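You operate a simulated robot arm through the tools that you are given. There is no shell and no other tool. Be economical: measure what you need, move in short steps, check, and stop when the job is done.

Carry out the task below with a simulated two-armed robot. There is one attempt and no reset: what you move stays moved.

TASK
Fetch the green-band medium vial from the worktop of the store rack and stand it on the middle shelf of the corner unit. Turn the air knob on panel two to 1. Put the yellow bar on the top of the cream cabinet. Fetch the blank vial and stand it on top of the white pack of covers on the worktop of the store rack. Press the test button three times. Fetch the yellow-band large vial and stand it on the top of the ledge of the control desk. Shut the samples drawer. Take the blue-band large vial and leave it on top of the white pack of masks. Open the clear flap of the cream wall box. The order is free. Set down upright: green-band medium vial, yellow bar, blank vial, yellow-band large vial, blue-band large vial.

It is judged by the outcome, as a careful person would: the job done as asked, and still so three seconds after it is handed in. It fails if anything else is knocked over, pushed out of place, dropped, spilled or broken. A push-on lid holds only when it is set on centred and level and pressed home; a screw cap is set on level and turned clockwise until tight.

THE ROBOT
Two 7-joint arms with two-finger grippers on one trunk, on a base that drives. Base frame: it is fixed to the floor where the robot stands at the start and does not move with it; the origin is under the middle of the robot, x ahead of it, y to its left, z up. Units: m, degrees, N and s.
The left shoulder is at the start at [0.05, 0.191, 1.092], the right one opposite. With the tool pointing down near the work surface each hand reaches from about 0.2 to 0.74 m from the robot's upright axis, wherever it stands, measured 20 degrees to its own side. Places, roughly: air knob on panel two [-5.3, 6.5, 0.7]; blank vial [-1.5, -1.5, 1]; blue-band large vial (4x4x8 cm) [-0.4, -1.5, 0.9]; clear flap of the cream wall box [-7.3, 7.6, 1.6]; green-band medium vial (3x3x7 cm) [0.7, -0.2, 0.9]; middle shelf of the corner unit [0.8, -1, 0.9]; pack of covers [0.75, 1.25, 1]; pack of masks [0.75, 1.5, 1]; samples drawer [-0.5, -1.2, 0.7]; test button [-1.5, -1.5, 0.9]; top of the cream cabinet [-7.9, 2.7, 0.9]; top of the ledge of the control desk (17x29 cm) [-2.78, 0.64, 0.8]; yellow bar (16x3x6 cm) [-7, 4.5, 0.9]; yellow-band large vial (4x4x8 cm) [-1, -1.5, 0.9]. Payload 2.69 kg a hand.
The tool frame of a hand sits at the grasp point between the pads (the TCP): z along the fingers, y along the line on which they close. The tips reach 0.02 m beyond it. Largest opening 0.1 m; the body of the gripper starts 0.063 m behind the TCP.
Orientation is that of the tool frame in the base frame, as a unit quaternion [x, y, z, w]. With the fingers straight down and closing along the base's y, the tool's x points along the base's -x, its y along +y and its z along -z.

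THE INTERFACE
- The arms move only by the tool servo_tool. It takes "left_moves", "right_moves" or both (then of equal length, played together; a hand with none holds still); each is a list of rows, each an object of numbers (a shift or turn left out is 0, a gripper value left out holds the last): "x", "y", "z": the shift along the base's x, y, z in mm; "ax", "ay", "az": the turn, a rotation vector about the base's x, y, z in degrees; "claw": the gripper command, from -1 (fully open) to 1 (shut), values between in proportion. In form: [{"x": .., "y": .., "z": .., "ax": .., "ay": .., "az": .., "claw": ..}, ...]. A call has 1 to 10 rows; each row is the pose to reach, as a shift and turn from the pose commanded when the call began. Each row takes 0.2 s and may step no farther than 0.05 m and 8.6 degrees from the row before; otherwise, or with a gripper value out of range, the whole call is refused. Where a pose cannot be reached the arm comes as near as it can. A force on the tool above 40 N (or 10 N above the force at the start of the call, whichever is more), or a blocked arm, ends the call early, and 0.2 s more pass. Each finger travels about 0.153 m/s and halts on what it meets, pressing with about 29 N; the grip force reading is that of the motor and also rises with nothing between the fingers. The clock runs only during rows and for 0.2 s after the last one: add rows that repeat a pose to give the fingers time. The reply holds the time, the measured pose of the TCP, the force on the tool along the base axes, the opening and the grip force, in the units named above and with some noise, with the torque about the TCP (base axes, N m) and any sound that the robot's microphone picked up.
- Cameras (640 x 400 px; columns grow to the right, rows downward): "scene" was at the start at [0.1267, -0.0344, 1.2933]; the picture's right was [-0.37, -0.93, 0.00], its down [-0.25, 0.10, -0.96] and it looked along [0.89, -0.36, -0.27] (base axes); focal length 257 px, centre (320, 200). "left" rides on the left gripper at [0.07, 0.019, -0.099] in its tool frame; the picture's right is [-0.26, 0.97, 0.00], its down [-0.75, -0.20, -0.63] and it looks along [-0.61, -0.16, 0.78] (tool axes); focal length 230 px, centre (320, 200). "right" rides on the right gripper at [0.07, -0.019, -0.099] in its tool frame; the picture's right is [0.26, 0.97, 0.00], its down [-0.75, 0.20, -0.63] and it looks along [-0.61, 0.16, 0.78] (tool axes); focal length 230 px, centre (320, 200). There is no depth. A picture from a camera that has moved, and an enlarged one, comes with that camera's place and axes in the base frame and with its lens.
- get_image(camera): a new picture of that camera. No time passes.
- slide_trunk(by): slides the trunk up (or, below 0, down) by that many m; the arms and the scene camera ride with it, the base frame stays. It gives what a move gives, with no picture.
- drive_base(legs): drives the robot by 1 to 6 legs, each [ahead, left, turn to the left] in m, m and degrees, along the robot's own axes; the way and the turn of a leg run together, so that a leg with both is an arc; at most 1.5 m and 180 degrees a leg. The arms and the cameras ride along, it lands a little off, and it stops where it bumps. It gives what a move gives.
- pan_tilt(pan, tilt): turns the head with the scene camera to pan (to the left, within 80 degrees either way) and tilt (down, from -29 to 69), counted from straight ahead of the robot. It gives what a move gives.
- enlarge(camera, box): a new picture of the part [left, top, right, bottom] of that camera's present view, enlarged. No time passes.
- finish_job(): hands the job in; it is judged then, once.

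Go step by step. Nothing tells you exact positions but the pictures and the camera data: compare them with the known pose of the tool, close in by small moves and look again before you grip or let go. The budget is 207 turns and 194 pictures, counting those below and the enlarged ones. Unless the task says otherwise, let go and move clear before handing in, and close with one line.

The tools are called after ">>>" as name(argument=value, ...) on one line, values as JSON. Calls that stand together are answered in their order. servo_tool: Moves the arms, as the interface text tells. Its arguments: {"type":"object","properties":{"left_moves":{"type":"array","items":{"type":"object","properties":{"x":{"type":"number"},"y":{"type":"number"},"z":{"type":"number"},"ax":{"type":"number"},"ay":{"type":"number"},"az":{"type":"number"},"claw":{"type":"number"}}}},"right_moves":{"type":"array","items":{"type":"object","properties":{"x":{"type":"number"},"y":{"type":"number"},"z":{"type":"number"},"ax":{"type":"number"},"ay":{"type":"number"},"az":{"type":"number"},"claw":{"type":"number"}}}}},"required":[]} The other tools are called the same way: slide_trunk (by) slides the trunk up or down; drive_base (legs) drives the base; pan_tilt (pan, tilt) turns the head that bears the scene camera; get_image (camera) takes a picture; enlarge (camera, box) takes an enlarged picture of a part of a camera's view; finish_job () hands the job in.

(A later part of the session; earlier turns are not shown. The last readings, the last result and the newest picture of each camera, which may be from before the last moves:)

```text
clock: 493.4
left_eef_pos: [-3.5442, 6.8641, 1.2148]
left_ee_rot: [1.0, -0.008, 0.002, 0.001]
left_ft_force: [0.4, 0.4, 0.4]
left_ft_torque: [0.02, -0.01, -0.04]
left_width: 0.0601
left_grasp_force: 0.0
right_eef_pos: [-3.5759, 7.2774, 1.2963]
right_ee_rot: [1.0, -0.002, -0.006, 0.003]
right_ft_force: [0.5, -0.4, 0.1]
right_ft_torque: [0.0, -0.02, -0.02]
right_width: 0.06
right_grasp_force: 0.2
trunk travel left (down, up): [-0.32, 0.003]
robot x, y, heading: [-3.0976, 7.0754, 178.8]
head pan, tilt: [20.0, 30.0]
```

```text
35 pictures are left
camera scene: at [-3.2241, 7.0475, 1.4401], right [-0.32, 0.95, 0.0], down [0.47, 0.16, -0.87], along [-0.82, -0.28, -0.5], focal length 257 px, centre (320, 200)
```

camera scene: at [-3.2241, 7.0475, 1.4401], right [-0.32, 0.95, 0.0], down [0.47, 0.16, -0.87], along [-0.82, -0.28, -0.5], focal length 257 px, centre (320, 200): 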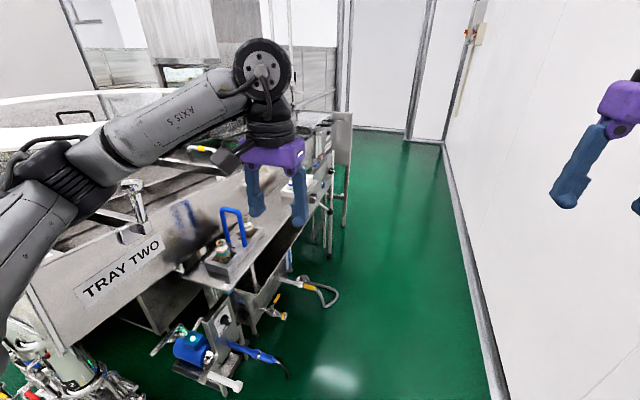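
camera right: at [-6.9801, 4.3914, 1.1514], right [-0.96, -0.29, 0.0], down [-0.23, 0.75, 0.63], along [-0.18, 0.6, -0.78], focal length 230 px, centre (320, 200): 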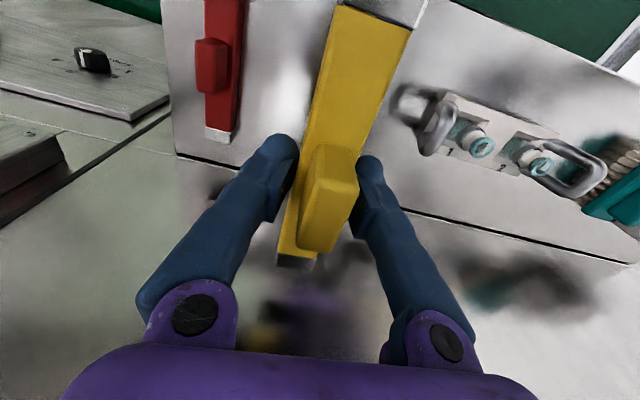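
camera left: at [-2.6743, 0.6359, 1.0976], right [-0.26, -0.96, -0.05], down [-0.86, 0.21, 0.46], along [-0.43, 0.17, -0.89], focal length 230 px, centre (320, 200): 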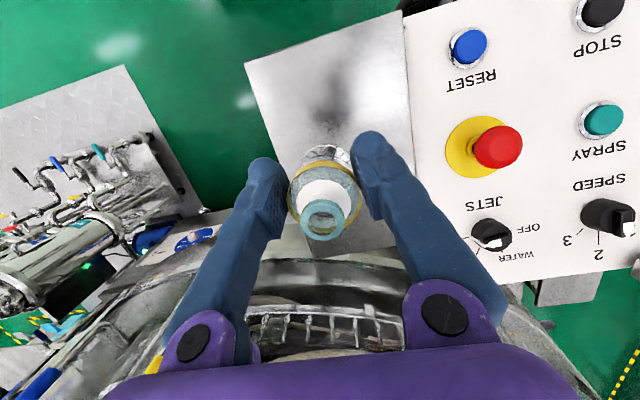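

Extend the right hand forward to keep its elbow off the wall, shift slightly right, and go on.

>>> servo_tool(right_moves=[{"x": -30, "y": -15}, {"x": -60, "y": -30}, {"x": -90, "y": -45}, {"x": -110, "y": -60}])

>>> drive_base(legs=[[0, -0.08, 1], [1.0, 0, 0], [0.75, 0, 0]])

>>> pan_tilt(pan=35, tilt=35)

>>> get_image(camera="scene")

```text
clock: 494.4
left_eef_pos: [-3.5436, 6.863, 1.2146]
left_ee_rot: [1.0, -0.008, 0.002, 0.0]
left_ft_force: [0.6, 0.1, 0.2]
left_ft_torque: [-0.02, -0.01, 0.0]
left_width: 0.0601
left_grasp_force: 0.1
right_eef_pos: [-3.6204, 7.2942, 1.2837]
right_ee_rot: [1.0, -0.003, -0.006, 0.003]
right_ft_force: [1.2, -0.4, 0.9]
right_ft_torque: [-0.02, 0.06, 0.02]
right_width: 0.0599
right_grasp_force: 0.0
right hand out of reach, approached as far as the arm can: row 1, 2, 3, 4
trunk travel left (down, up): [-0.32, 0.003]
robot x, y, heading: [-3.1007, 7.0739, 179.0]
head pan, tilt: [20.0, 30.0]
```

```text
clock: 504.3
left_eef_pos: [-5.2943, 6.9366, 1.2144]
left_ee_rot: [1.0, -0.001, 0.002, 0.002]
left_ft_force: [-0.7, 1.3, -0.1]
left_ft_torque: [-0.01, 0.01, 0.0]
left_width: 0.06
left_grasp_force: 0.1
right_eef_pos: [-5.3807, 7.3681, 1.2821]
right_ee_rot: [1.0, 0.003, -0.006, 0.003]
right_ft_force: [-0.9, 0.0, -0.3]
right_ft_torque: [0.03, -0.01, 0.03]
right_width: 0.0599
right_grasp_force: 0.0
trunk travel left (down, up): [-0.32, 0.003]
robot x, y, heading: [-4.8521, 7.155, 179.9]
head pan, tilt: [20.0, 30.0]
```

```text
clock: 505.0
left_eef_pos: [-5.2962, 6.937, 1.2155]
left_ee_rot: [1.0, -0.001, 0.003, 0.001]
left_ft_force: [0.3, 0.1, -0.7]
left_ft_torque: [-0.01, -0.01, 0.03]
left_width: 0.06
left_grasp_force: 0.2
right_eef_pos: [-5.3791, 7.3675, 1.2837]
right_ee_rot: [1.0, 0.004, -0.005, 0.004]
right_ft_force: [-0.4, -0.1, -0.4]
right_ft_torque: [-0.01, -0.02, -0.02]
right_width: 0.0596
right_grasp_force: 0.0
trunk travel left (down, up): [-0.32, 0.003]
robot x, y, heading: [-4.852, 7.1563, 179.6]
head pan, tilt: [35.0, 35.0]
```

```text
34 pictures are left
camera scene: at [-4.9652, 7.1068, 1.4323], right [-0.57, 0.82, 0.0], down [0.47, 0.33, -0.82], along [-0.67, -0.47, -0.57], focal length 257 px, centre (320, 200)
```

scene: 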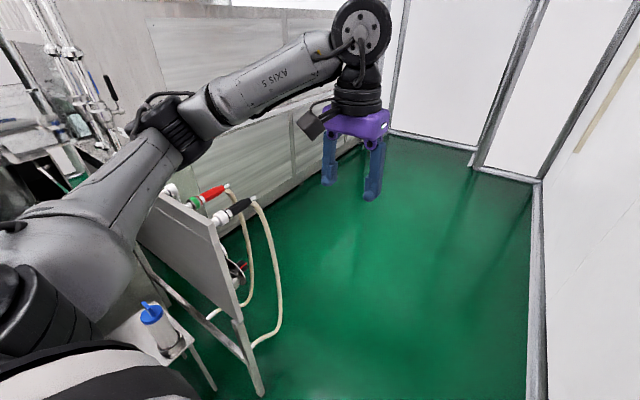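

Panel two is the free-standing board at x≈-5.23 whose control face looks toward -x. Drive past it and turn around.

>>> drive_base(legs=[[1.4, 0, 0], [0, 0.35, 0], [0, 0, 180]])

>>> pan_tilt(pan=0, tilt=30)

>>> get_image(camera="scene")

```text
clock: 522.7
left_eef_pos: [-5.8185, 7.037, 1.2147]
left_ee_rot: [-0.015, 1.0, 0.0, -0.002]
left_ft_force: [-0.2, -0.3, -0.2]
left_ft_torque: [0.01, 0.04, 0.03]
left_width: 0.0598
left_grasp_force: 0.0
right_eef_pos: [-5.7201, 6.6087, 1.2829]
right_ee_rot: [-0.02, 1.0, 0.003, 0.005]
right_ft_force: [-0.5, -0.4, 0.7]
right_ft_torque: [0.01, -0.02, -0.02]
right_width: 0.0601
right_grasp_force: 0.0
trunk travel left (down, up): [-0.32, 0.003]
robot x, y, heading: [-6.252, 6.8001, 1.7]
head pan, tilt: [35.0, 35.0]
```

```text
clock: 523.7
left_eef_pos: [-5.8184, 7.0365, 1.2137]
left_ee_rot: [-0.016, 1.0, 0.0, -0.003]
left_ft_force: [0.1, 0.0, 0.0]
left_ft_torque: [-0.01, 0.05, -0.01]
left_width: 0.0601
left_grasp_force: 0.1
right_eef_pos: [-5.7204, 6.6091, 1.2817]
right_ee_rot: [-0.02, 1.0, 0.002, 0.005]
right_ft_force: [0.5, 0.1, 0.4]
right_ft_torque: [-0.01, 0.01, -0.01]
right_width: 0.06
right_grasp_force: 0.0
trunk travel left (down, up): [-0.32, 0.003]
robot x, y, heading: [-6.2546, 6.8038, 1.9]
head pan, tilt: [0.0, 30.0]
```

```text
33 pictures are left
camera scene: at [-6.1231, 6.8075, 1.4401], right [0.03, -1.0, 0.0], down [-0.5, -0.01, -0.87], along [0.87, 0.03, -0.5], focal length 257 px, centre (320, 200)
```

scene: 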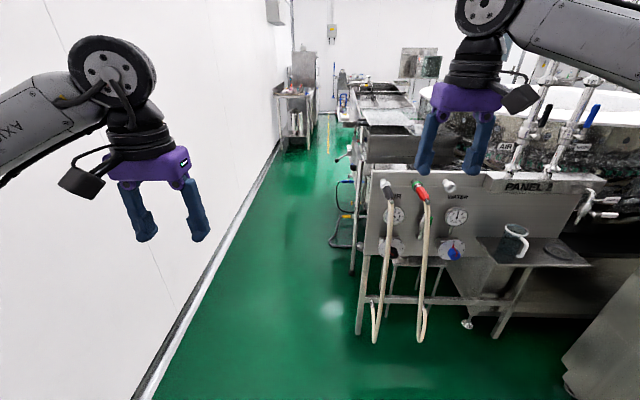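

>>> enlarge(camera="scene", box=[350, 160, 510, 280])

```text
3.33 times, centred on (430, 220) of scene
camera zoom: at [-6.1231, 6.8075, 1.4401], right [0.03, -1.0, 0.0], down [-0.5, -0.01, -0.87], along [0.87, 0.03, -0.5], focal length 858 px, centre (-47, 133)
```

zoom: 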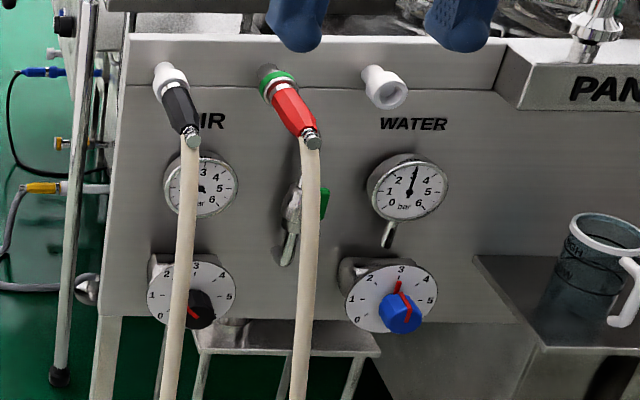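

The AIR knob (black) is at about (-5.28, 6.52, 0.70) with a hose hanging just to its left. Point the right hand forward, then lower the trunk.

>>> servo_tool(right_moves=[{"ay": -8.5, "x": -10}, {"ay": -17, "x": -20}, {"ay": -25.5, "x": -30}, {"ay": -34, "x": -40}, {"ay": -42.5, "x": -40}, {"ay": -51, "x": -40, "z": -20}, {"ay": -59.5, "x": -40, "z": -40}, {"ay": -68, "x": -40, "z": -60}, {"ay": -76.5, "x": -40, "z": -80}, {"ay": -85, "x": -40, "z": -100}])

>>> drive_base(legs=[[0, -0.06, -1.8]])

>>> slide_trunk(by=-0.31)

>>> get_image(camera="right")

```text
clock: 525.9
left_eef_pos: [-5.8179, 7.0338, 1.2156]
left_ee_rot: [-0.015, 1.0, 0.001, -0.003]
left_ft_force: [-0.4, 0.3, -0.1]
left_ft_torque: [0.03, 0.01, 0.03]
left_width: 0.0598
left_grasp_force: 0.1
right_eef_pos: [-5.7621, 6.6081, 1.1824]
right_ee_rot: [-0.015, 0.733, -0.011, 0.679]
right_ft_force: [-0.9, -0.6, -0.6]
right_ft_torque: [-0.01, 0.01, 0.01]
right_width: 0.0599
right_grasp_force: 0.2
trunk travel left (down, up): [-0.32, 0.003]
robot x, y, heading: [-6.2547, 6.8011, 1.8]
head pan, tilt: [0.0, 30.0]
```

```text
clock: 527.1
left_eef_pos: [-5.8105, 6.963, 1.2146]
left_ee_rot: [0.0, 1.0, 0.002, -0.002]
left_ft_force: [-0.1, -0.4, -1.0]
left_ft_torque: [-0.01, 0.03, -0.03]
left_width: 0.0599
left_grasp_force: 0.0
right_eef_pos: [-5.7665, 6.5346, 1.182]
right_ee_rot: [-0.004, 0.734, -0.022, 0.679]
right_ft_force: [-0.1, -0.2, -0.6]
right_ft_torque: [0.01, 0.02, 0.03]
right_width: 0.0597
right_grasp_force: 0.1
trunk travel left (down, up): [-0.32, 0.003]
robot x, y, heading: [-6.2542, 6.7422, -0.1]
head pan, tilt: [0.0, 30.0]
```

```text
clock: 530.1
left_eef_pos: [-5.8113, 6.9629, 0.9048]
left_ee_rot: [0.0, 1.0, 0.0, -0.003]
left_ft_force: [0.2, 0.2, -0.7]
left_ft_torque: [0.02, 0.0, -0.01]
left_width: 0.0602
left_grasp_force: 0.1
right_eef_pos: [-5.7657, 6.5342, 0.8725]
right_ee_rot: [-0.005, 0.733, -0.022, 0.679]
right_ft_force: [-0.9, -0.4, -0.2]
right_ft_torque: [-0.01, -0.01, -0.02]
right_width: 0.06
right_grasp_force: 0.1
trunk travel left (down, up): [-0.01, 0.313]
robot x, y, heading: [-6.2507, 6.741, 0.1]
head pan, tilt: [0.0, 30.0]
```

```text
31 pictures are left
camera right: at [-5.8708, 6.5159, 0.8116], right [0.0, 0.96, -0.29], down [-0.57, 0.24, 0.79], along [0.82, 0.17, 0.54], focal length 230 px, centre (320, 200)
```

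right: 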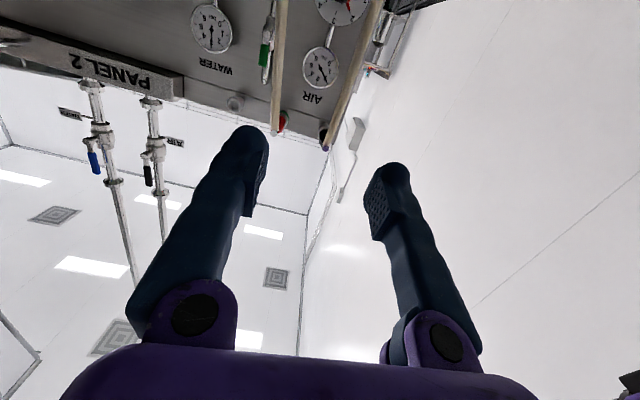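

>>> enlarge(camera="scene", box=[340, 60, 500, 180])

```text
3.33 times, centred on (420, 120) of scene
camera zoom: at [-6.1223, 6.7441, 1.1301], right [0.0, -1.0, 0.0], down [-0.5, 0.0, -0.87], along [0.87, 0.0, -0.5], focal length 858 px, centre (-13, 467)
```

zoom: 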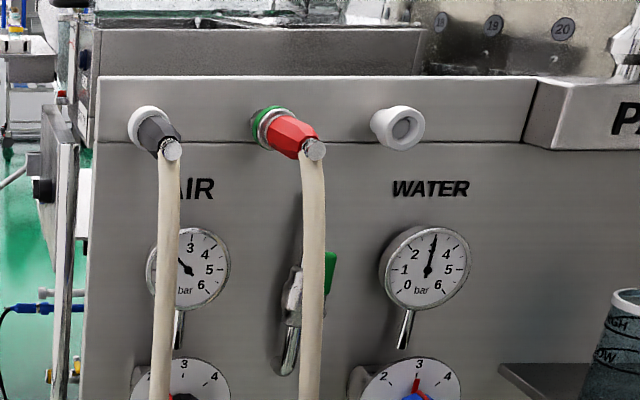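

>>> servo_tool(right_moves=[{"x": 30, "z": -20}, {"x": 60, "z": -40}, {"x": 90, "z": -60}, {"x": 120, "z": -85}, {"x": 150, "z": -110}, {"x": 180, "z": -135}, {"x": 210, "z": -155}, {"x": 240, "z": -168}])

>>> get_image(camera="right")

```text
clock: 532.0
left_eef_pos: [-5.8114, 6.9632, 0.905]
left_ee_rot: [0.0, 1.0, 0.0, -0.002]
left_ft_force: [-0.1, 0.4, -0.8]
left_ft_torque: [0.0, -0.01, 0.01]
left_width: 0.0597
left_grasp_force: 0.1
right_eef_pos: [-5.5919, 6.4714, 0.7972]
right_ee_rot: [-0.006, 0.734, -0.021, 0.678]
right_ft_force: [-0.3, -0.9, -0.5]
right_ft_torque: [0.0, -0.01, 0.02]
right_width: 0.0601
right_grasp_force: 0.1
right hand out of reach, approached as far as the arm can: row 4, 5, 6, 7, 8
trunk travel left (down, up): [-0.01, 0.313]
robot x, y, heading: [-6.251, 6.7468, 0.0]
head pan, tilt: [0.0, 30.0]
```

```text
29 pictures are left
camera right: at [-5.696, 6.4528, 0.7371], right [0.0, 0.96, -0.29], down [-0.56, 0.24, 0.79], along [0.83, 0.17, 0.54], focal length 230 px, centre (320, 200)
```

right: 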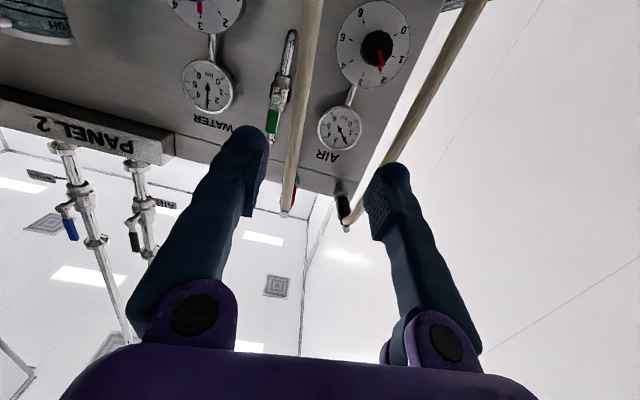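

>>> enlarge(camera="right", box=[300, 0, 460, 100])

```text
4.00 times, centred on (380, 50) of right
camera zoom: at [-5.696, 6.4528, 0.7371], right [0.0, 0.96, -0.29], down [-0.56, 0.24, 0.79], along [0.83, 0.17, 0.54], focal length 920 px, centre (80, 800)
```

zoom: 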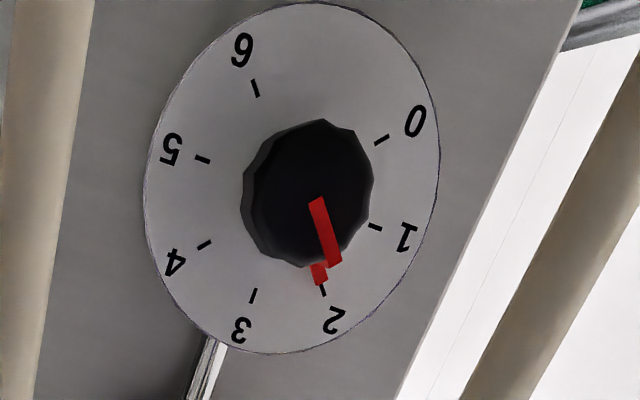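

Dial reads 0–6 in 45° steps; the air knob is at 2 and must go counter-clockwise to 1. Knob centre ≈ (-5.30, 6.538, 0.72). Retract, pre-rotate the hand, and drive closer.

>>> servo_tool(right_moves=[{"x": -40, "y": 15, "z": 20, "az": 4}, {"x": -80, "y": 30, "z": 40, "az": 8}, {"x": -120, "y": 45, "z": 60, "az": 11}, {"x": -160, "y": 55, "z": 70, "az": 11}])

>>> servo_tool(right_moves=[{"ax": 7.5, "ay": 2}, {"ax": 15, "ay": 3}, {"ax": 22, "ay": 4}])

>>> drive_base(legs=[[0.3, 0.01, 0]])

>>> servo_tool(right_moves=[{"z": -30}, {"z": -60}, {"z": -90}, {"z": -120}])

>>> get_image(camera="right")

```text
clock: 533.0
left_eef_pos: [-5.8101, 6.9634, 0.904]
left_ee_rot: [-0.001, 1.0, 0.001, -0.003]
left_ft_force: [-0.3, 0.0, 0.4]
left_ft_torque: [0.03, -0.02, -0.01]
left_width: 0.0598
left_grasp_force: 0.0
right_eef_pos: [-5.7541, 6.5265, 0.8679]
right_ee_rot: [-0.076, 0.729, 0.044, 0.678]
right_ft_force: [0.0, -1.0, -0.6]
right_ft_torque: [0.01, -0.01, -0.01]
right_width: 0.0601
right_grasp_force: 0.0
trunk travel left (down, up): [-0.01, 0.313]
robot x, y, heading: [-6.2532, 6.7451, -0.0]
head pan, tilt: [0.0, 30.0]
```

```text
clock: 533.8
left_eef_pos: [-5.8109, 6.963, 0.9052]
left_ee_rot: [0.0, 1.0, 0.0, -0.003]
left_ft_force: [0.8, 0.3, 0.1]
left_ft_torque: [-0.01, 0.0, 0.01]
left_width: 0.0602
left_grasp_force: 0.1
right_eef_pos: [-5.7533, 6.527, 0.8686]
right_ee_rot: [0.057, 0.731, 0.186, 0.654]
right_ft_force: [-0.3, -0.3, -0.2]
right_ft_torque: [0.01, 0.0, -0.02]
right_width: 0.0601
right_grasp_force: 0.2
trunk travel left (down, up): [-0.01, 0.313]
robot x, y, heading: [-6.2495, 6.7436, 0.2]
head pan, tilt: [0.0, 30.0]
```

```text
clock: 535.8
left_eef_pos: [-5.5116, 6.9733, 0.9053]
left_ee_rot: [-0.001, 1.0, 0.001, -0.003]
left_ft_force: [-0.3, -0.3, 0.8]
left_ft_torque: [-0.01, 0.02, 0.01]
left_width: 0.0599
left_grasp_force: 0.0
right_eef_pos: [-5.4527, 6.5358, 0.8686]
right_ee_rot: [0.057, 0.731, 0.185, 0.654]
right_ft_force: [0.1, -0.4, -0.7]
right_ft_torque: [-0.01, -0.02, 0.0]
right_width: 0.0601
right_grasp_force: 0.1
trunk travel left (down, up): [-0.01, 0.313]
robot x, y, heading: [-5.9529, 6.7548, -0.1]
head pan, tilt: [0.0, 30.0]
```

```text
clock: 536.8
left_eef_pos: [-5.5112, 6.972, 0.9045]
left_ee_rot: [0.0, 1.0, 0.001, -0.001]
left_ft_force: [0.2, -0.4, 0.2]
left_ft_torque: [0.02, -0.01, -0.01]
left_width: 0.0601
left_grasp_force: 0.1
right_eef_pos: [-5.4546, 6.5278, 0.7604]
right_ee_rot: [0.056, 0.731, 0.186, 0.654]
right_ft_force: [0.3, 0.2, 0.4]
right_ft_torque: [0.01, -0.01, 0.02]
right_width: 0.0601
right_grasp_force: 0.0
right hand out of reach, approached as far as the arm can: row 4
trunk travel left (down, up): [-0.01, 0.313]
robot x, y, heading: [-5.9541, 6.7526, -0.2]
head pan, tilt: [0.0, 30.0]
```

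```text
27 pictures are left
camera right: at [-5.557, 6.5139, 0.6958], right [-0.19, 0.98, 0.09], down [-0.54, -0.18, 0.82], along [0.82, 0.11, 0.57], focal length 230 px, centre (320, 200)
```

right: 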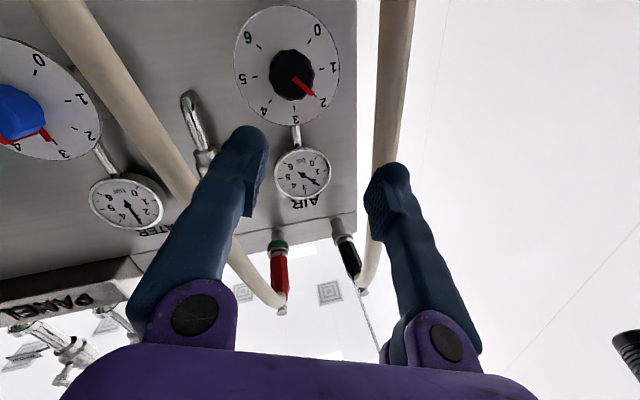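

>>> servo_tool(right_moves=[{"x": 25, "y": 0, "z": -8, "az": 2, "claw": -0.08}, {"x": 50, "y": 0, "z": -16, "az": 4}, {"x": 70, "y": 2, "z": -25, "az": 4}, {"x": 90, "y": 4, "z": -38, "az": 4}, {"x": 110, "y": 5, "z": -38, "az": 4}])

>>> get_image(camera="right")

```text
clock: 538.0
left_eef_pos: [-5.5105, 6.9723, 0.9053]
left_ee_rot: [0.0, 1.0, 0.0, -0.003]
left_ft_force: [1.0, -0.9, -0.7]
left_ft_torque: [0.02, 0.02, 0.02]
left_width: 0.0601
left_grasp_force: 0.1
right_eef_pos: [-5.3573, 6.5203, 0.7598]
right_ee_rot: [0.031, 0.734, 0.206, 0.647]
right_ft_force: [0.1, -0.8, 0.5]
right_ft_torque: [-0.02, 0.02, 0.01]
right_width: 0.0539
right_grasp_force: 0.1
right hand out of reach, approached as far as the arm can: row 2, 3, 4, 5
trunk travel left (down, up): [-0.01, 0.313]
robot x, y, heading: [-5.953, 6.7535, 0.1]
head pan, tilt: [0.0, 30.0]
```

```text
26 pictures are left
camera right: at [-5.4592, 6.4985, 0.6975], right [-0.26, 0.96, 0.09], down [-0.53, -0.22, 0.82], along [0.81, 0.16, 0.56], focal length 230 px, centre (320, 200)
```

right: 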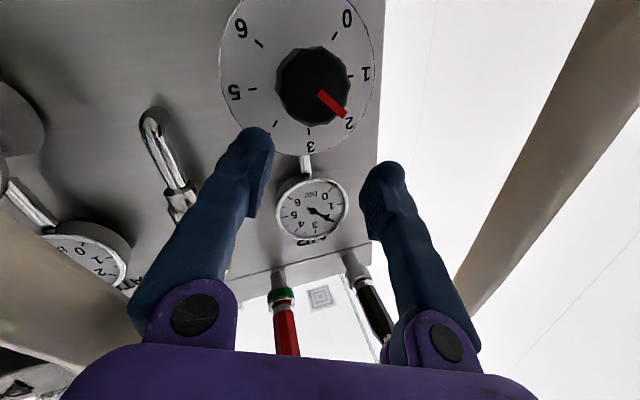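

The arm can't get low enough while level; pitch the hand down about 22° and lower.

>>> servo_tool(right_moves=[{"x": -20, "ay": 8}, {"x": -30, "ay": 16, "z": -10}, {"x": -30, "ay": 22, "z": -25}, {"x": -30, "y": 8, "ay": 22, "z": -38}, {"x": -10, "y": 13, "ay": 22, "z": -39}])

>>> get_image(camera="right")

```text
clock: 539.2
left_eef_pos: [-5.5111, 6.9734, 0.9049]
left_ee_rot: [0.0, 1.0, 0.0, -0.003]
left_ft_force: [0.5, -0.1, 0.6]
left_ft_torque: [-0.02, 0.0, 0.02]
left_width: 0.0597
left_grasp_force: 0.1
right_eef_pos: [-5.3675, 6.5334, 0.7226]
right_ee_rot: [0.07, 0.843, 0.198, 0.495]
right_ft_force: [0.0, 0.8, -0.8]
right_ft_torque: [0.01, 0.01, 0.0]
right_width: 0.0539
right_grasp_force: 0.1
trunk travel left (down, up): [-0.01, 0.313]
robot x, y, heading: [-5.9561, 6.7532, 0.1]
head pan, tilt: [0.0, 30.0]
```

```text
25 pictures are left
camera right: at [-5.4854, 6.5121, 0.7013], right [-0.2, 0.96, 0.18], down [-0.18, -0.22, 0.96], along [0.96, 0.16, 0.22], focal length 230 px, centre (320, 200)
```

right: 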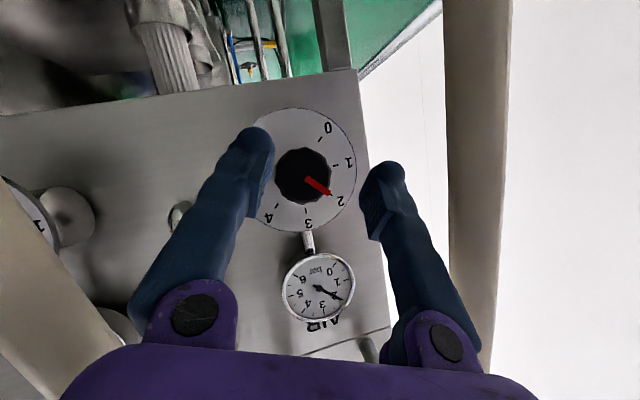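

>>> servo_tool(right_moves=[{"x": 15, "z": 0}, {"x": 30}, {"x": 42, "y": -2}, {"x": 52, "y": -2, "z": 1}])

>>> get_image(camera="right")

```text
clock: 540.2
left_eef_pos: [-5.5126, 6.9727, 0.9055]
left_ee_rot: [0.0, 1.0, 0.0, -0.002]
left_ft_force: [0.7, 0.2, 0.1]
left_ft_torque: [0.02, -0.01, -0.01]
left_width: 0.0599
left_grasp_force: 0.0
right_eef_pos: [-5.3153, 6.5318, 0.7225]
right_ee_rot: [0.071, 0.843, 0.197, 0.496]
right_ft_force: [0.4, 0.5, -0.1]
right_ft_torque: [0.02, -0.01, -0.01]
right_width: 0.054
right_grasp_force: 0.1
trunk travel left (down, up): [-0.01, 0.313]
robot x, y, heading: [-5.9531, 6.7559, -0.1]
head pan, tilt: [0.0, 30.0]
```

```text
24 pictures are left
camera right: at [-5.4332, 6.5102, 0.7019], right [-0.2, 0.96, 0.18], down [-0.18, -0.22, 0.96], along [0.96, 0.16, 0.22], focal length 230 px, centre (320, 200)
```

right: 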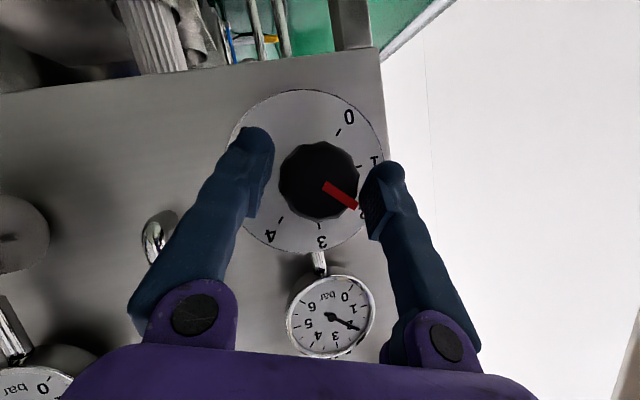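

>>> servo_tool(right_moves=[{"claw": -0.4}, {"x": 5, "claw": -0.4}, {"x": 10}, {"x": 14}, {"x": 17}])

>>> get_image(camera="right")

```text
clock: 541.4
left_eef_pos: [-5.5111, 6.9721, 0.9053]
left_ee_rot: [-0.001, 1.0, 0.0, -0.002]
left_ft_force: [0.3, -0.4, -0.2]
left_ft_torque: [-0.01, 0.02, 0.0]
left_width: 0.0597
left_grasp_force: 0.1
right_eef_pos: [-5.3031, 6.5286, 0.7289]
right_ee_rot: [0.07, 0.843, 0.198, 0.495]
right_ft_force: [-6.7, 0.8, 0.1]
right_ft_torque: [-0.08, 0.09, -0.23]
right_width: 0.0699
right_grasp_force: 0.1
right hand out of reach, approached as far as the arm can: row 3, 4, 5
trunk travel left (down, up): [-0.01, 0.313]
robot x, y, heading: [-5.9538, 6.7523, -0.0]
head pan, tilt: [0.0, 30.0]
```

```text
23 pictures are left
camera right: at [-5.4214, 6.5069, 0.7078], right [-0.2, 0.96, 0.18], down [-0.18, -0.22, 0.96], along [0.96, 0.16, 0.22], focal length 230 px, centre (320, 200)
```

right: 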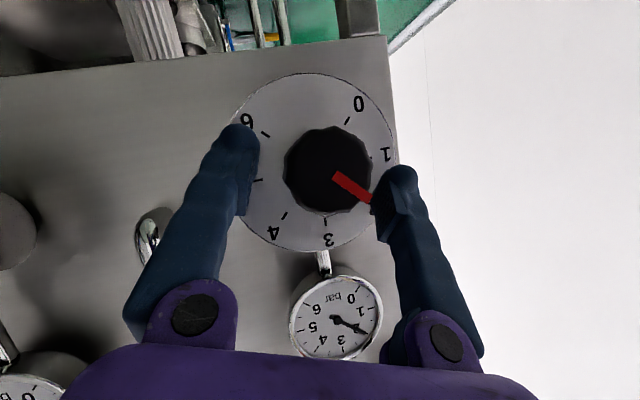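

>>> servo_tool(right_moves=[{"x": -3, "y": 4, "z": -3}, {"x": -3, "y": 4, "z": -3, "claw": 0.0}, {"x": -3, "y": 4, "z": -3, "claw": 0.5}, {"x": -3, "y": 4, "z": -3, "claw": 1}, {"x": -3, "y": 4, "z": -3, "claw": 1}])

>>> get_image(camera="right")

```text
clock: 542.6
left_eef_pos: [-5.5106, 6.9729, 0.9048]
left_ee_rot: [0.0, 1.0, 0.002, -0.003]
left_ft_force: [0.2, 0.2, 0.7]
left_ft_torque: [-0.01, 0.01, 0.01]
left_width: 0.0601
left_grasp_force: 0.0
right_eef_pos: [-5.306, 6.5284, 0.7277]
right_ee_rot: [0.072, 0.842, 0.198, 0.496]
right_ft_force: [5.5, -12.0, -2.4]
right_ft_torque: [-0.08, -0.05, -0.27]
right_width: 0.0406
right_grasp_force: 45.3
trunk travel left (down, up): [-0.01, 0.313]
robot x, y, heading: [-5.9544, 6.7567, -0.4]
head pan, tilt: [0.0, 30.0]
```

```text
22 pictures are left
camera right: at [-5.424, 6.5074, 0.7061], right [-0.2, 0.96, 0.18], down [-0.19, -0.22, 0.96], along [0.96, 0.16, 0.22], focal length 230 px, centre (320, 200)
```

right: 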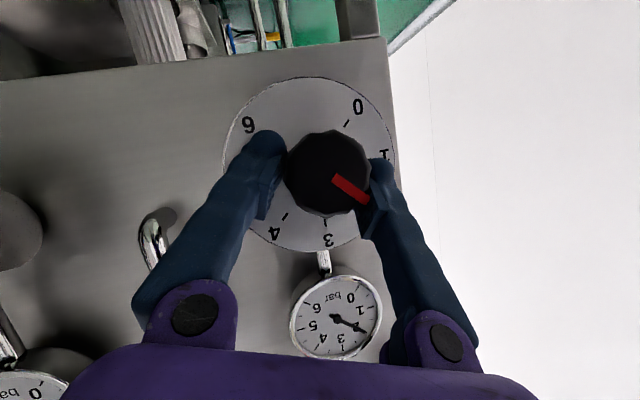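

Knob gripped. Turn counter-clockwise (about -x) in steps.

>>> servo_tool(right_moves=[{"ax": -7.5}, {"ax": -15}, {"ax": -22.5}, {"ax": -30}])

>>> get_image(camera="right")

```text
clock: 543.4
left_eef_pos: [-5.5103, 6.9739, 0.9034]
left_ee_rot: [-0.002, 1.0, 0.0, -0.004]
left_ft_force: [-1.1, -0.2, 0.5]
left_ft_torque: [0.03, -0.02, -0.01]
left_width: 0.0599
left_grasp_force: 0.0
right_eef_pos: [-5.3074, 6.5293, 0.7313]
right_ee_rot: [-0.017, 0.865, 0.055, 0.498]
right_ft_force: [17.9, 4.3, -15.2]
right_ft_torque: [0.04, -0.29, -0.12]
right_width: 0.04
right_grasp_force: 45.1
right hand out of reach, approached as far as the arm can: row 1, 2, 3
trunk travel left (down, up): [-0.01, 0.313]
robot x, y, heading: [-5.9527, 6.7541, 0.2]
head pan, tilt: [0.0, 30.0]
stopped in row 3 (right hand): the force on the tool passed its limit at 49 N (the readings are from after the stop); the commanded pose is now the measured one
```

```text
21 pictures are left
camera right: at [-5.426, 6.5023, 0.718], right [-0.21, 0.97, -0.15], down [-0.18, 0.11, 0.98], along [0.96, 0.23, 0.15], focal length 230 px, centre (320, 200)
```

right: 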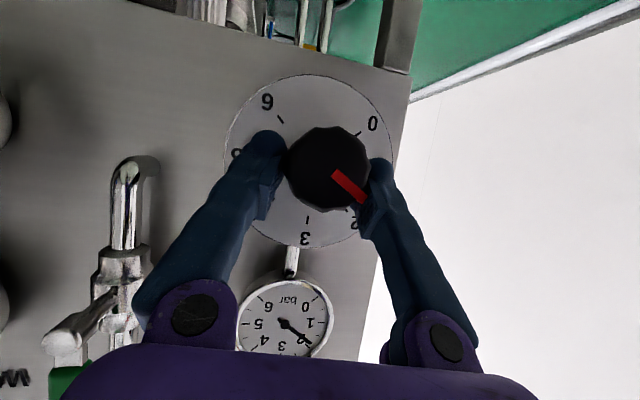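

>>> servo_tool(right_moves=[{"ax": -5, "z": -1}, {"ax": -10, "z": -2}, {"ax": -15, "z": -2}, {"ax": -20, "z": -2}])

>>> get_image(camera="right")

```text
clock: 543.7
left_eef_pos: [-5.5094, 6.9753, 0.904]
left_ee_rot: [-0.003, 1.0, 0.0, -0.003]
left_ft_force: [-0.1, 0.6, -0.1]
left_ft_torque: [0.0, -0.01, -0.01]
left_width: 0.0598
left_grasp_force: 0.0
right_eef_pos: [-5.3083, 6.5306, 0.7315]
right_ee_rot: [-0.029, 0.867, 0.038, 0.496]
right_ft_force: [20.7, 5.4, -15.1]
right_ft_torque: [-0.01, -0.17, -0.24]
right_width: 0.0402
right_grasp_force: 45.0
right hand out of reach, approached as far as the arm can: row 1
trunk travel left (down, up): [-0.01, 0.313]
robot x, y, heading: [-5.9524, 6.7544, 0.1]
head pan, tilt: [0.0, 30.0]
stopped in row 1 (right hand): the force on the tool passed its limit at 42 N (the readings are from after the stop); the commanded pose is now the measured one
```

```text
20 pictures are left
camera right: at [-5.4261, 6.5017, 0.7197], right [-0.22, 0.96, -0.19], down [-0.18, 0.15, 0.97], along [0.96, 0.24, 0.14], focal length 230 px, centre (320, 200)
```

right: 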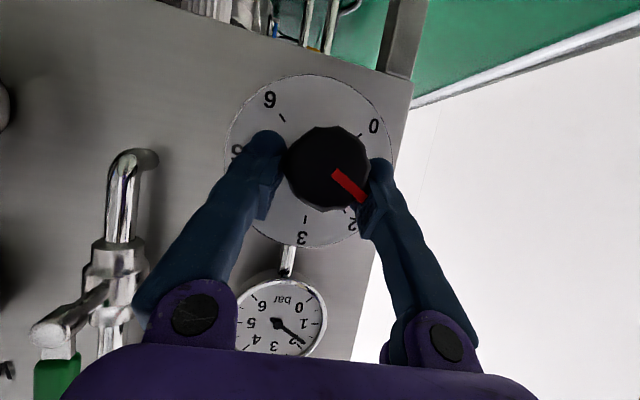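

About half way (22°). Open, roll the hand back in place, regrip and turn the rest.

>>> servo_tool(right_moves=[{"claw": 0}, {"claw": -0.4}, {"claw": -0.4, "x": -4}, {"ax": 7.5, "x": -4}, {"ax": 15, "x": -4, "z": -2}, {"ax": 22, "x": -3, "z": -4}, {"ax": 22, "x": -1, "z": -4}])

>>> get_image(camera="right")

```text
clock: 545.3
left_eef_pos: [-5.5116, 6.9738, 0.9041]
left_ee_rot: [-0.002, 1.0, 0.0, -0.002]
left_ft_force: [-0.8, 0.4, 0.5]
left_ft_torque: [0.02, -0.01, -0.01]
left_width: 0.06
left_grasp_force: 0.0
right_eef_pos: [-5.3115, 6.5313, 0.7295]
right_ee_rot: [0.065, 0.842, 0.204, 0.495]
right_ft_force: [0.5, -0.8, 0.2]
right_ft_torque: [-0.01, 0.02, 0.01]
right_width: 0.0699
right_grasp_force: 0.2
trunk travel left (down, up): [-0.01, 0.313]
robot x, y, heading: [-5.951, 6.7523, -0.1]
head pan, tilt: [0.0, 30.0]
```

```text
19 pictures are left
camera right: at [-5.4288, 6.5081, 0.7085], right [-0.22, 0.96, 0.19], down [-0.18, -0.23, 0.96], along [0.96, 0.17, 0.23], focal length 230 px, centre (320, 200)
```

right: 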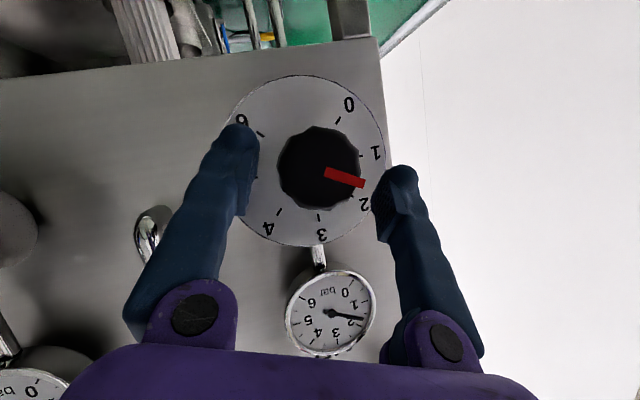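

>>> servo_tool(right_moves=[{"x": 3, "claw": 0.0}, {"x": 4, "claw": 0.5}, {"x": 4, "claw": 1}, {"x": 4, "claw": 1}])

>>> servo_tool(right_moves=[{"ax": -6}, {"ax": -12}, {"ax": -18}, {"ax": -23}, {"ax": -25}])

>>> servo_tool(right_moves=[{"claw": 0}, {"claw": -0.4}, {"claw": -0.4, "x": -4}, {"ax": 7.5, "x": -4}, {"ax": 15, "x": -4}, {"ax": 22, "x": -4}])

>>> get_image(camera="right")

```text
clock: 546.3
left_eef_pos: [-5.5126, 6.9724, 0.9043]
left_ee_rot: [-0.002, 1.0, 0.001, -0.002]
left_ft_force: [0.6, 0.3, -0.9]
left_ft_torque: [0.01, 0.0, -0.03]
left_width: 0.0598
left_grasp_force: 0.0
right_eef_pos: [-5.3079, 6.5271, 0.7283]
right_ee_rot: [0.069, 0.843, 0.202, 0.495]
right_ft_force: [-8.7, -19.1, -4.1]
right_ft_torque: [-0.13, 0.31, -0.69]
right_width: 0.0408
right_grasp_force: 45.3
trunk travel left (down, up): [-0.01, 0.313]
robot x, y, heading: [-5.9538, 6.758, -0.0]
head pan, tilt: [0.0, 30.0]
```

```text
clock: 547.5
left_eef_pos: [-5.5094, 6.976, 0.9033]
left_ee_rot: [-0.004, 1.0, 0.0, -0.004]
left_ft_force: [-0.4, -0.2, 0.4]
left_ft_torque: [0.01, 0.0, 0.03]
left_width: 0.0599
left_grasp_force: 0.1
right_eef_pos: [-5.3094, 6.5312, 0.7293]
right_ee_rot: [-0.045, 0.868, 0.021, 0.494]
right_ft_force: [22.1, 4.5, -19.1]
right_ft_torque: [0.06, -0.67, -0.48]
right_width: 0.0407
right_grasp_force: 45.2
right hand out of reach, approached as far as the arm can: row 4, 5
trunk travel left (down, up): [-0.01, 0.313]
robot x, y, heading: [-5.953, 6.7522, 0.1]
head pan, tilt: [0.0, 30.0]
stopped in row 5 (right hand): the force on the tool passed its limit at 42 N (the readings are from after the stop); the commanded pose is now the measured one
```

```text
clock: 548.9
left_eef_pos: [-5.5111, 6.9755, 0.9052]
left_ee_rot: [-0.004, 1.0, 0.0, -0.002]
left_ft_force: [0.3, -0.7, -0.2]
left_ft_torque: [0.01, 0.0, 0.01]
left_width: 0.0601
left_grasp_force: 0.0
right_eef_pos: [-5.315, 6.5318, 0.7338]
right_ee_rot: [0.05, 0.847, 0.187, 0.496]
right_ft_force: [0.1, 0.4, 0.5]
right_ft_torque: [0.0, 0.03, -0.02]
right_width: 0.07
right_grasp_force: 0.1
trunk travel left (down, up): [-0.01, 0.313]
robot x, y, heading: [-5.9532, 6.7504, 0.3]
head pan, tilt: [0.0, 30.0]
```

```text
18 pictures are left
camera right: at [-5.4319, 6.5064, 0.7129], right [-0.23, 0.96, 0.14], down [-0.18, -0.19, 0.97], along [0.96, 0.19, 0.22], focal length 230 px, centre (320, 200)
```

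right: 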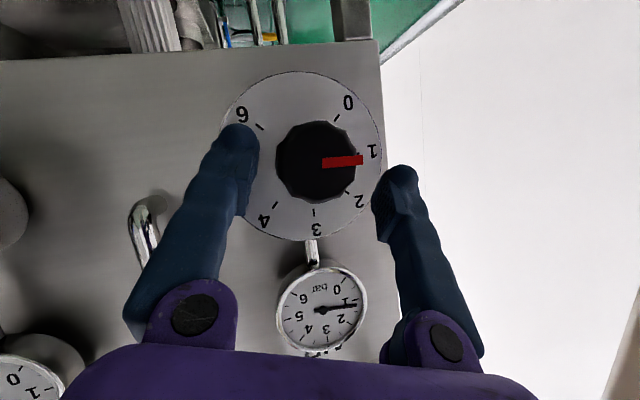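

>>> enlarge(camera="right", box=[240, 60, 400, 160])

>>> enlarge(camera="right", box=[240, 150, 400, 370])

```text
4.00 times, centred on (320, 110) of right
camera zoom: at [-5.4319, 6.5064, 0.7129], right [-0.23, 0.96, 0.14], down [-0.18, -0.19, 0.97], along [0.96, 0.19, 0.22], focal length 920 px, centre (320, 560)
```

zoom: 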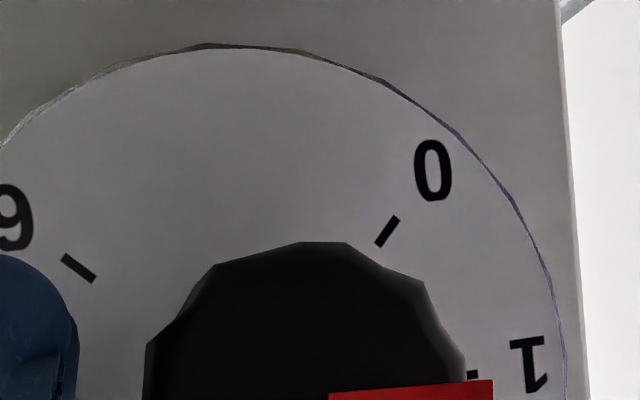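

```text
1.82 times, centred on (320, 260) of right
camera zoom: at [-5.4319, 6.5064, 0.7129], right [-0.23, 0.96, 0.14], down [-0.18, -0.19, 0.97], along [0.96, 0.19, 0.22], focal length 418 px, centre (320, 91)
```

zoom: 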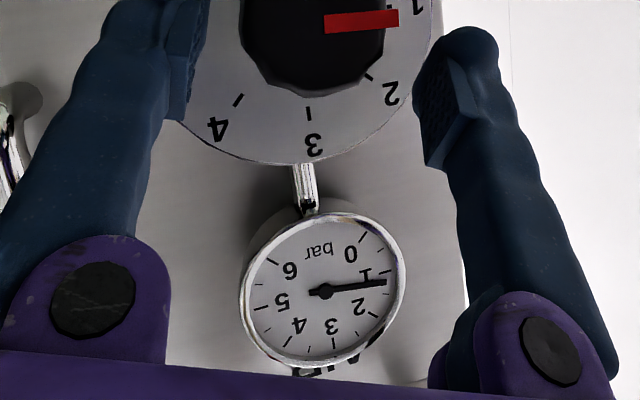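

Still about 10° short of 1 (gauge reads ~1.2). Regrip and turn about 10° more.

>>> servo_tool(right_moves=[{"x": 4, "y": -2, "z": -4, "claw": 0.0}, {"x": 6, "y": -2, "z": -5, "claw": 0.5}, {"x": 6, "y": -2, "z": -5, "claw": 1}, {"x": 6, "y": -2, "z": -5, "claw": 1}])

>>> servo_tool(right_moves=[{"ax": -5}, {"ax": -10}, {"ax": -10.5}])

>>> servo_tool(right_moves=[{"claw": 0}, {"claw": -0.4}, {"claw": -0.4, "x": -4}])

>>> enlarge(camera="right", box=[220, 80, 420, 360])

```text
clock: 549.9
left_eef_pos: [-5.5119, 6.9736, 0.9045]
left_ee_rot: [-0.003, 1.0, 0.0, -0.001]
left_ft_force: [0.6, 0.3, -0.6]
left_ft_torque: [0.01, 0.02, -0.01]
left_width: 0.0598
left_grasp_force: 0.1
right_eef_pos: [-5.3111, 6.5285, 0.7286]
right_ee_rot: [0.051, 0.847, 0.187, 0.495]
right_ft_force: [-19.7, -11.5, 4.7]
right_ft_torque: [-0.07, 0.36, -0.33]
right_width: 0.0413
right_grasp_force: 45.6
trunk travel left (down, up): [-0.01, 0.313]
robot x, y, heading: [-5.9473, 6.7558, -0.2]
head pan, tilt: [0.0, 30.0]
```

```text
clock: 550.7
left_eef_pos: [-5.5128, 6.975, 0.905]
left_ee_rot: [-0.003, 1.0, -0.001, -0.001]
left_ft_force: [-0.2, 0.3, 0.4]
left_ft_torque: [0.01, 0.0, -0.01]
left_width: 0.06
left_grasp_force: 0.0
right_eef_pos: [-5.3095, 6.5295, 0.7298]
right_ee_rot: [0.003, 0.86, 0.109, 0.498]
right_ft_force: [-29.2, -9.8, 6.5]
right_ft_torque: [-0.06, 0.5, -0.51]
right_width: 0.0411
right_grasp_force: 44.9
trunk travel left (down, up): [-0.01, 0.313]
robot x, y, heading: [-5.9522, 6.7542, -0.1]
head pan, tilt: [0.0, 30.0]
```

```text
clock: 551.5
left_eef_pos: [-5.5122, 6.975, 0.9046]
left_ee_rot: [-0.004, 1.0, 0.0, -0.002]
left_ft_force: [0.7, -0.2, 1.0]
left_ft_torque: [0.02, -0.05, -0.01]
left_width: 0.0599
left_grasp_force: 0.0
right_eef_pos: [-5.3122, 6.5291, 0.7281]
right_ee_rot: [0.004, 0.86, 0.109, 0.499]
right_ft_force: [0.6, 0.3, 0.8]
right_ft_torque: [-0.01, -0.01, 0.0]
right_width: 0.0701
right_grasp_force: 0.0
trunk travel left (down, up): [-0.01, 0.313]
robot x, y, heading: [-5.9509, 6.7528, 0.1]
head pan, tilt: [0.0, 30.0]
```

```text
1.43 times, centred on (320, 220) of right
camera zoom: at [-5.4295, 6.501, 0.7129], right [-0.23, 0.97, -0.04], down [-0.18, -0.01, 0.98], along [0.96, 0.23, 0.18], focal length 329 px, centre (320, 171)
```

zoom: 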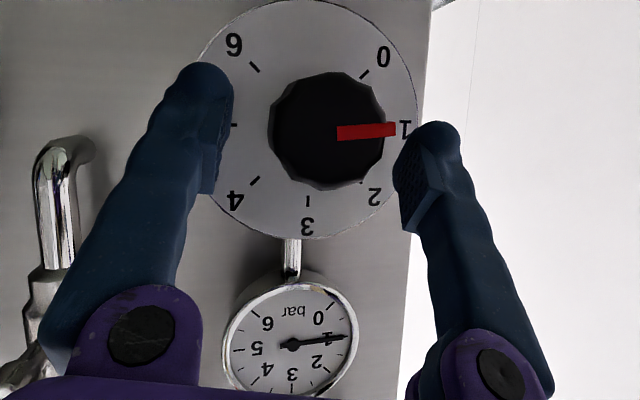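

Air knob set to 1. Retract and go for the wall box.

>>> servo_tool(right_moves=[{"x": -25}, {"x": -50}, {"x": -75}, {"x": -100}, {"x": -130}, {"x": -150, "z": 30}, {"x": -170, "z": 60}])

>>> drive_base(legs=[[-0.5, 0, 0], [-0.65, 0, 0], [0, -0.1, 90]])

>>> slide_trunk(by=0.31)

>>> pan_tilt(pan=10, tilt=0)

>>> get_image(camera="scene")

```text
clock: 553.1
left_eef_pos: [-5.5113, 6.9761, 0.9042]
left_ee_rot: [-0.002, 1.0, 0.0, -0.002]
left_ft_force: [0.0, 0.2, -0.1]
left_ft_torque: [0.02, 0.04, 0.04]
left_width: 0.06
left_grasp_force: 0.1
right_eef_pos: [-5.4836, 6.5299, 0.7886]
right_ee_rot: [0.005, 0.861, 0.108, 0.498]
right_ft_force: [0.4, 0.1, 0.5]
right_ft_torque: [0.03, 0.02, 0.03]
right_width: 0.0699
right_grasp_force: 0.0
trunk travel left (down, up): [-0.01, 0.313]
robot x, y, heading: [-5.9534, 6.7537, 0.3]
head pan, tilt: [0.0, 30.0]
```

```text
clock: 563.1
left_eef_pos: [-7.2534, 7.1321, 0.904]
left_ee_rot: [-0.703, 0.711, -0.002, -0.002]
left_ft_force: [-0.2, -0.3, -0.1]
left_ft_torque: [0.02, -0.01, 0.01]
left_width: 0.0602
left_grasp_force: 0.1
right_eef_pos: [-6.8081, 7.1527, 0.7877]
right_ee_rot: [-0.6, 0.616, 0.427, 0.279]
right_ft_force: [0.4, -0.4, 0.3]
right_ft_torque: [0.01, -0.02, 0.01]
right_width: 0.0703
right_grasp_force: 0.1
trunk travel left (down, up): [-0.01, 0.313]
robot x, y, heading: [-7.041, 6.6837, 89.4]
head pan, tilt: [0.0, 30.0]
```

```text
clock: 566.2
left_eef_pos: [-7.2561, 7.1319, 1.2147]
left_ee_rot: [-0.703, 0.711, -0.001, -0.001]
left_ft_force: [0.4, 0.3, 0.2]
left_ft_torque: [0.01, 0.04, -0.02]
left_width: 0.0599
left_grasp_force: 0.1
right_eef_pos: [-6.8083, 7.1534, 1.0967]
right_ee_rot: [-0.6, 0.616, 0.427, 0.28]
right_ft_force: [-0.5, -0.3, 0.0]
right_ft_torque: [-0.01, 0.03, -0.02]
right_width: 0.07
right_grasp_force: 0.0
trunk travel left (down, up): [-0.32, 0.003]
robot x, y, heading: [-7.0432, 6.684, 88.9]
head pan, tilt: [0.0, 30.0]
```

```text
clock: 567.1
left_eef_pos: [-7.2552, 7.131, 1.215]
left_ee_rot: [-0.703, 0.711, -0.002, -0.001]
left_ft_force: [0.3, 0.0, 0.0]
left_ft_torque: [0.04, -0.01, -0.03]
left_width: 0.0601
left_grasp_force: 0.0
right_eef_pos: [-6.8082, 7.1529, 1.0979]
right_ee_rot: [-0.6, 0.617, 0.426, 0.279]
right_ft_force: [-0.8, 0.1, -0.2]
right_ft_torque: [-0.03, 0.0, -0.02]
right_width: 0.07
right_grasp_force: 0.2
trunk travel left (down, up): [-0.32, 0.003]
robot x, y, heading: [-7.0386, 6.6914, 89.1]
head pan, tilt: [10.0, 0.0]
```

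```text
14 pictures are left
camera scene: at [-7.0543, 6.8171, 1.4884], right [0.99, 0.16, 0.0], down [0.0, 0.0, -1.0], along [-0.16, 0.99, 0.0], focal length 257 px, centre (320, 200)
```

scene: 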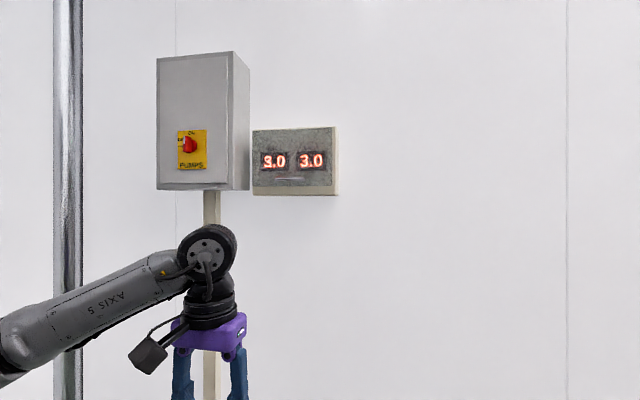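

>>> enlarge(camera="scene", box=[240, 115, 352, 205])

```text
4.44 times, centred on (296, 160) of scene
camera zoom: at [-7.0543, 6.8171, 1.4884], right [0.99, 0.16, 0.0], down [0.0, 0.0, -1.0], along [-0.16, 0.99, 0.0], focal length 1143 px, centre (427, 378)
```

zoom: 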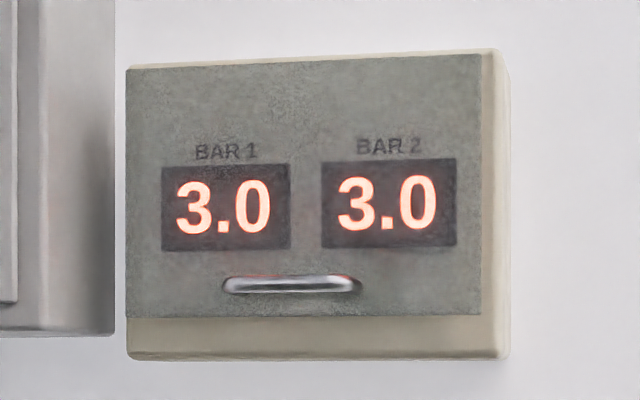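

The clear flap has a horizontal handle at about (-7.27, 7.56, 1.55) and is presumably hinged at the top. Turn the left hand to point at the wall with the fingers closing vertically.

>>> servo_tool(left_moves=[{"ax": 8.5, "z": 15, "y": -10}, {"ax": 17, "z": 30, "y": -20}, {"ax": 25.5, "z": 45, "y": -20}, {"ax": 34, "z": 60, "y": -20}, {"ax": 42.5, "z": 75, "y": -20}, {"ax": 51, "z": 90, "y": -20}, {"ax": 59.5, "z": 110, "y": -20}, {"ax": 68, "z": 130, "y": -20}, {"ax": 76.5, "z": 150, "y": -20}, {"ax": 85, "z": 170, "y": -20}])

>>> servo_tool(left_moves=[{"ay": -8.5, "z": 15}, {"ay": -17, "z": 30}, {"ay": -25.5, "z": 45}, {"ay": -34, "z": 60}, {"ay": -42.5, "z": 75}, {"ay": -51, "z": 90}, {"ay": -59.5, "z": 105}, {"ay": -68, "z": 120}, {"ay": -76.5, "z": 135}, {"ay": -85, "z": 150}])

>>> get_image(camera="left")

```text
clock: 569.3
left_eef_pos: [-7.2505, 7.1248, 1.3957]
left_ee_rot: [-0.519, 0.525, 0.479, 0.475]
left_ft_force: [0.3, -0.4, 0.4]
left_ft_torque: [-0.03, 0.02, -0.04]
left_width: 0.0602
left_grasp_force: 0.1
left hand out of reach, approached as far as the arm can: row 9, 10
right_eef_pos: [-6.8077, 7.1525, 1.0978]
right_ee_rot: [-0.6, 0.616, 0.427, 0.279]
right_ft_force: [-0.3, 0.5, 0.6]
right_ft_torque: [0.01, -0.01, 0.03]
right_width: 0.0701
right_grasp_force: 0.0
trunk travel left (down, up): [-0.32, 0.003]
robot x, y, heading: [-7.0401, 6.6874, 89.2]
head pan, tilt: [10.0, 0.0]
```

```text
clock: 571.5
left_eef_pos: [-7.2511, 7.1254, 1.5469]
left_ee_rot: [0.707, -0.067, -0.002, -0.704]
left_ft_force: [0.3, -0.6, 0.0]
left_ft_torque: [0.0, 0.0, 0.02]
left_width: 0.0603
left_grasp_force: 0.1
right_eef_pos: [-6.8087, 7.1528, 1.0979]
right_ee_rot: [-0.601, 0.616, 0.427, 0.278]
right_ft_force: [0.2, -0.9, 0.7]
right_ft_torque: [-0.01, 0.01, 0.0]
right_width: 0.0698
right_grasp_force: 0.1
trunk travel left (down, up): [-0.32, 0.003]
robot x, y, heading: [-7.0415, 6.6869, 89.3]
head pan, tilt: [10.0, 0.0]
```

```text
12 pictures are left
camera left: at [-7.1923, 7.0198, 1.5222], right [-0.35, 0.02, -0.94], down [-0.78, -0.56, 0.28], along [-0.52, 0.83, 0.21], focal length 230 px, centre (320, 200)
```

left: 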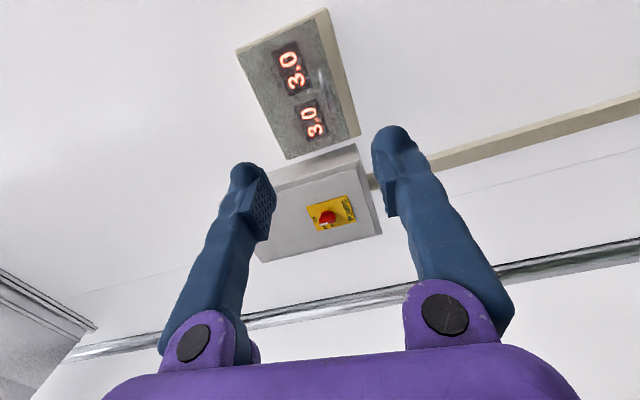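

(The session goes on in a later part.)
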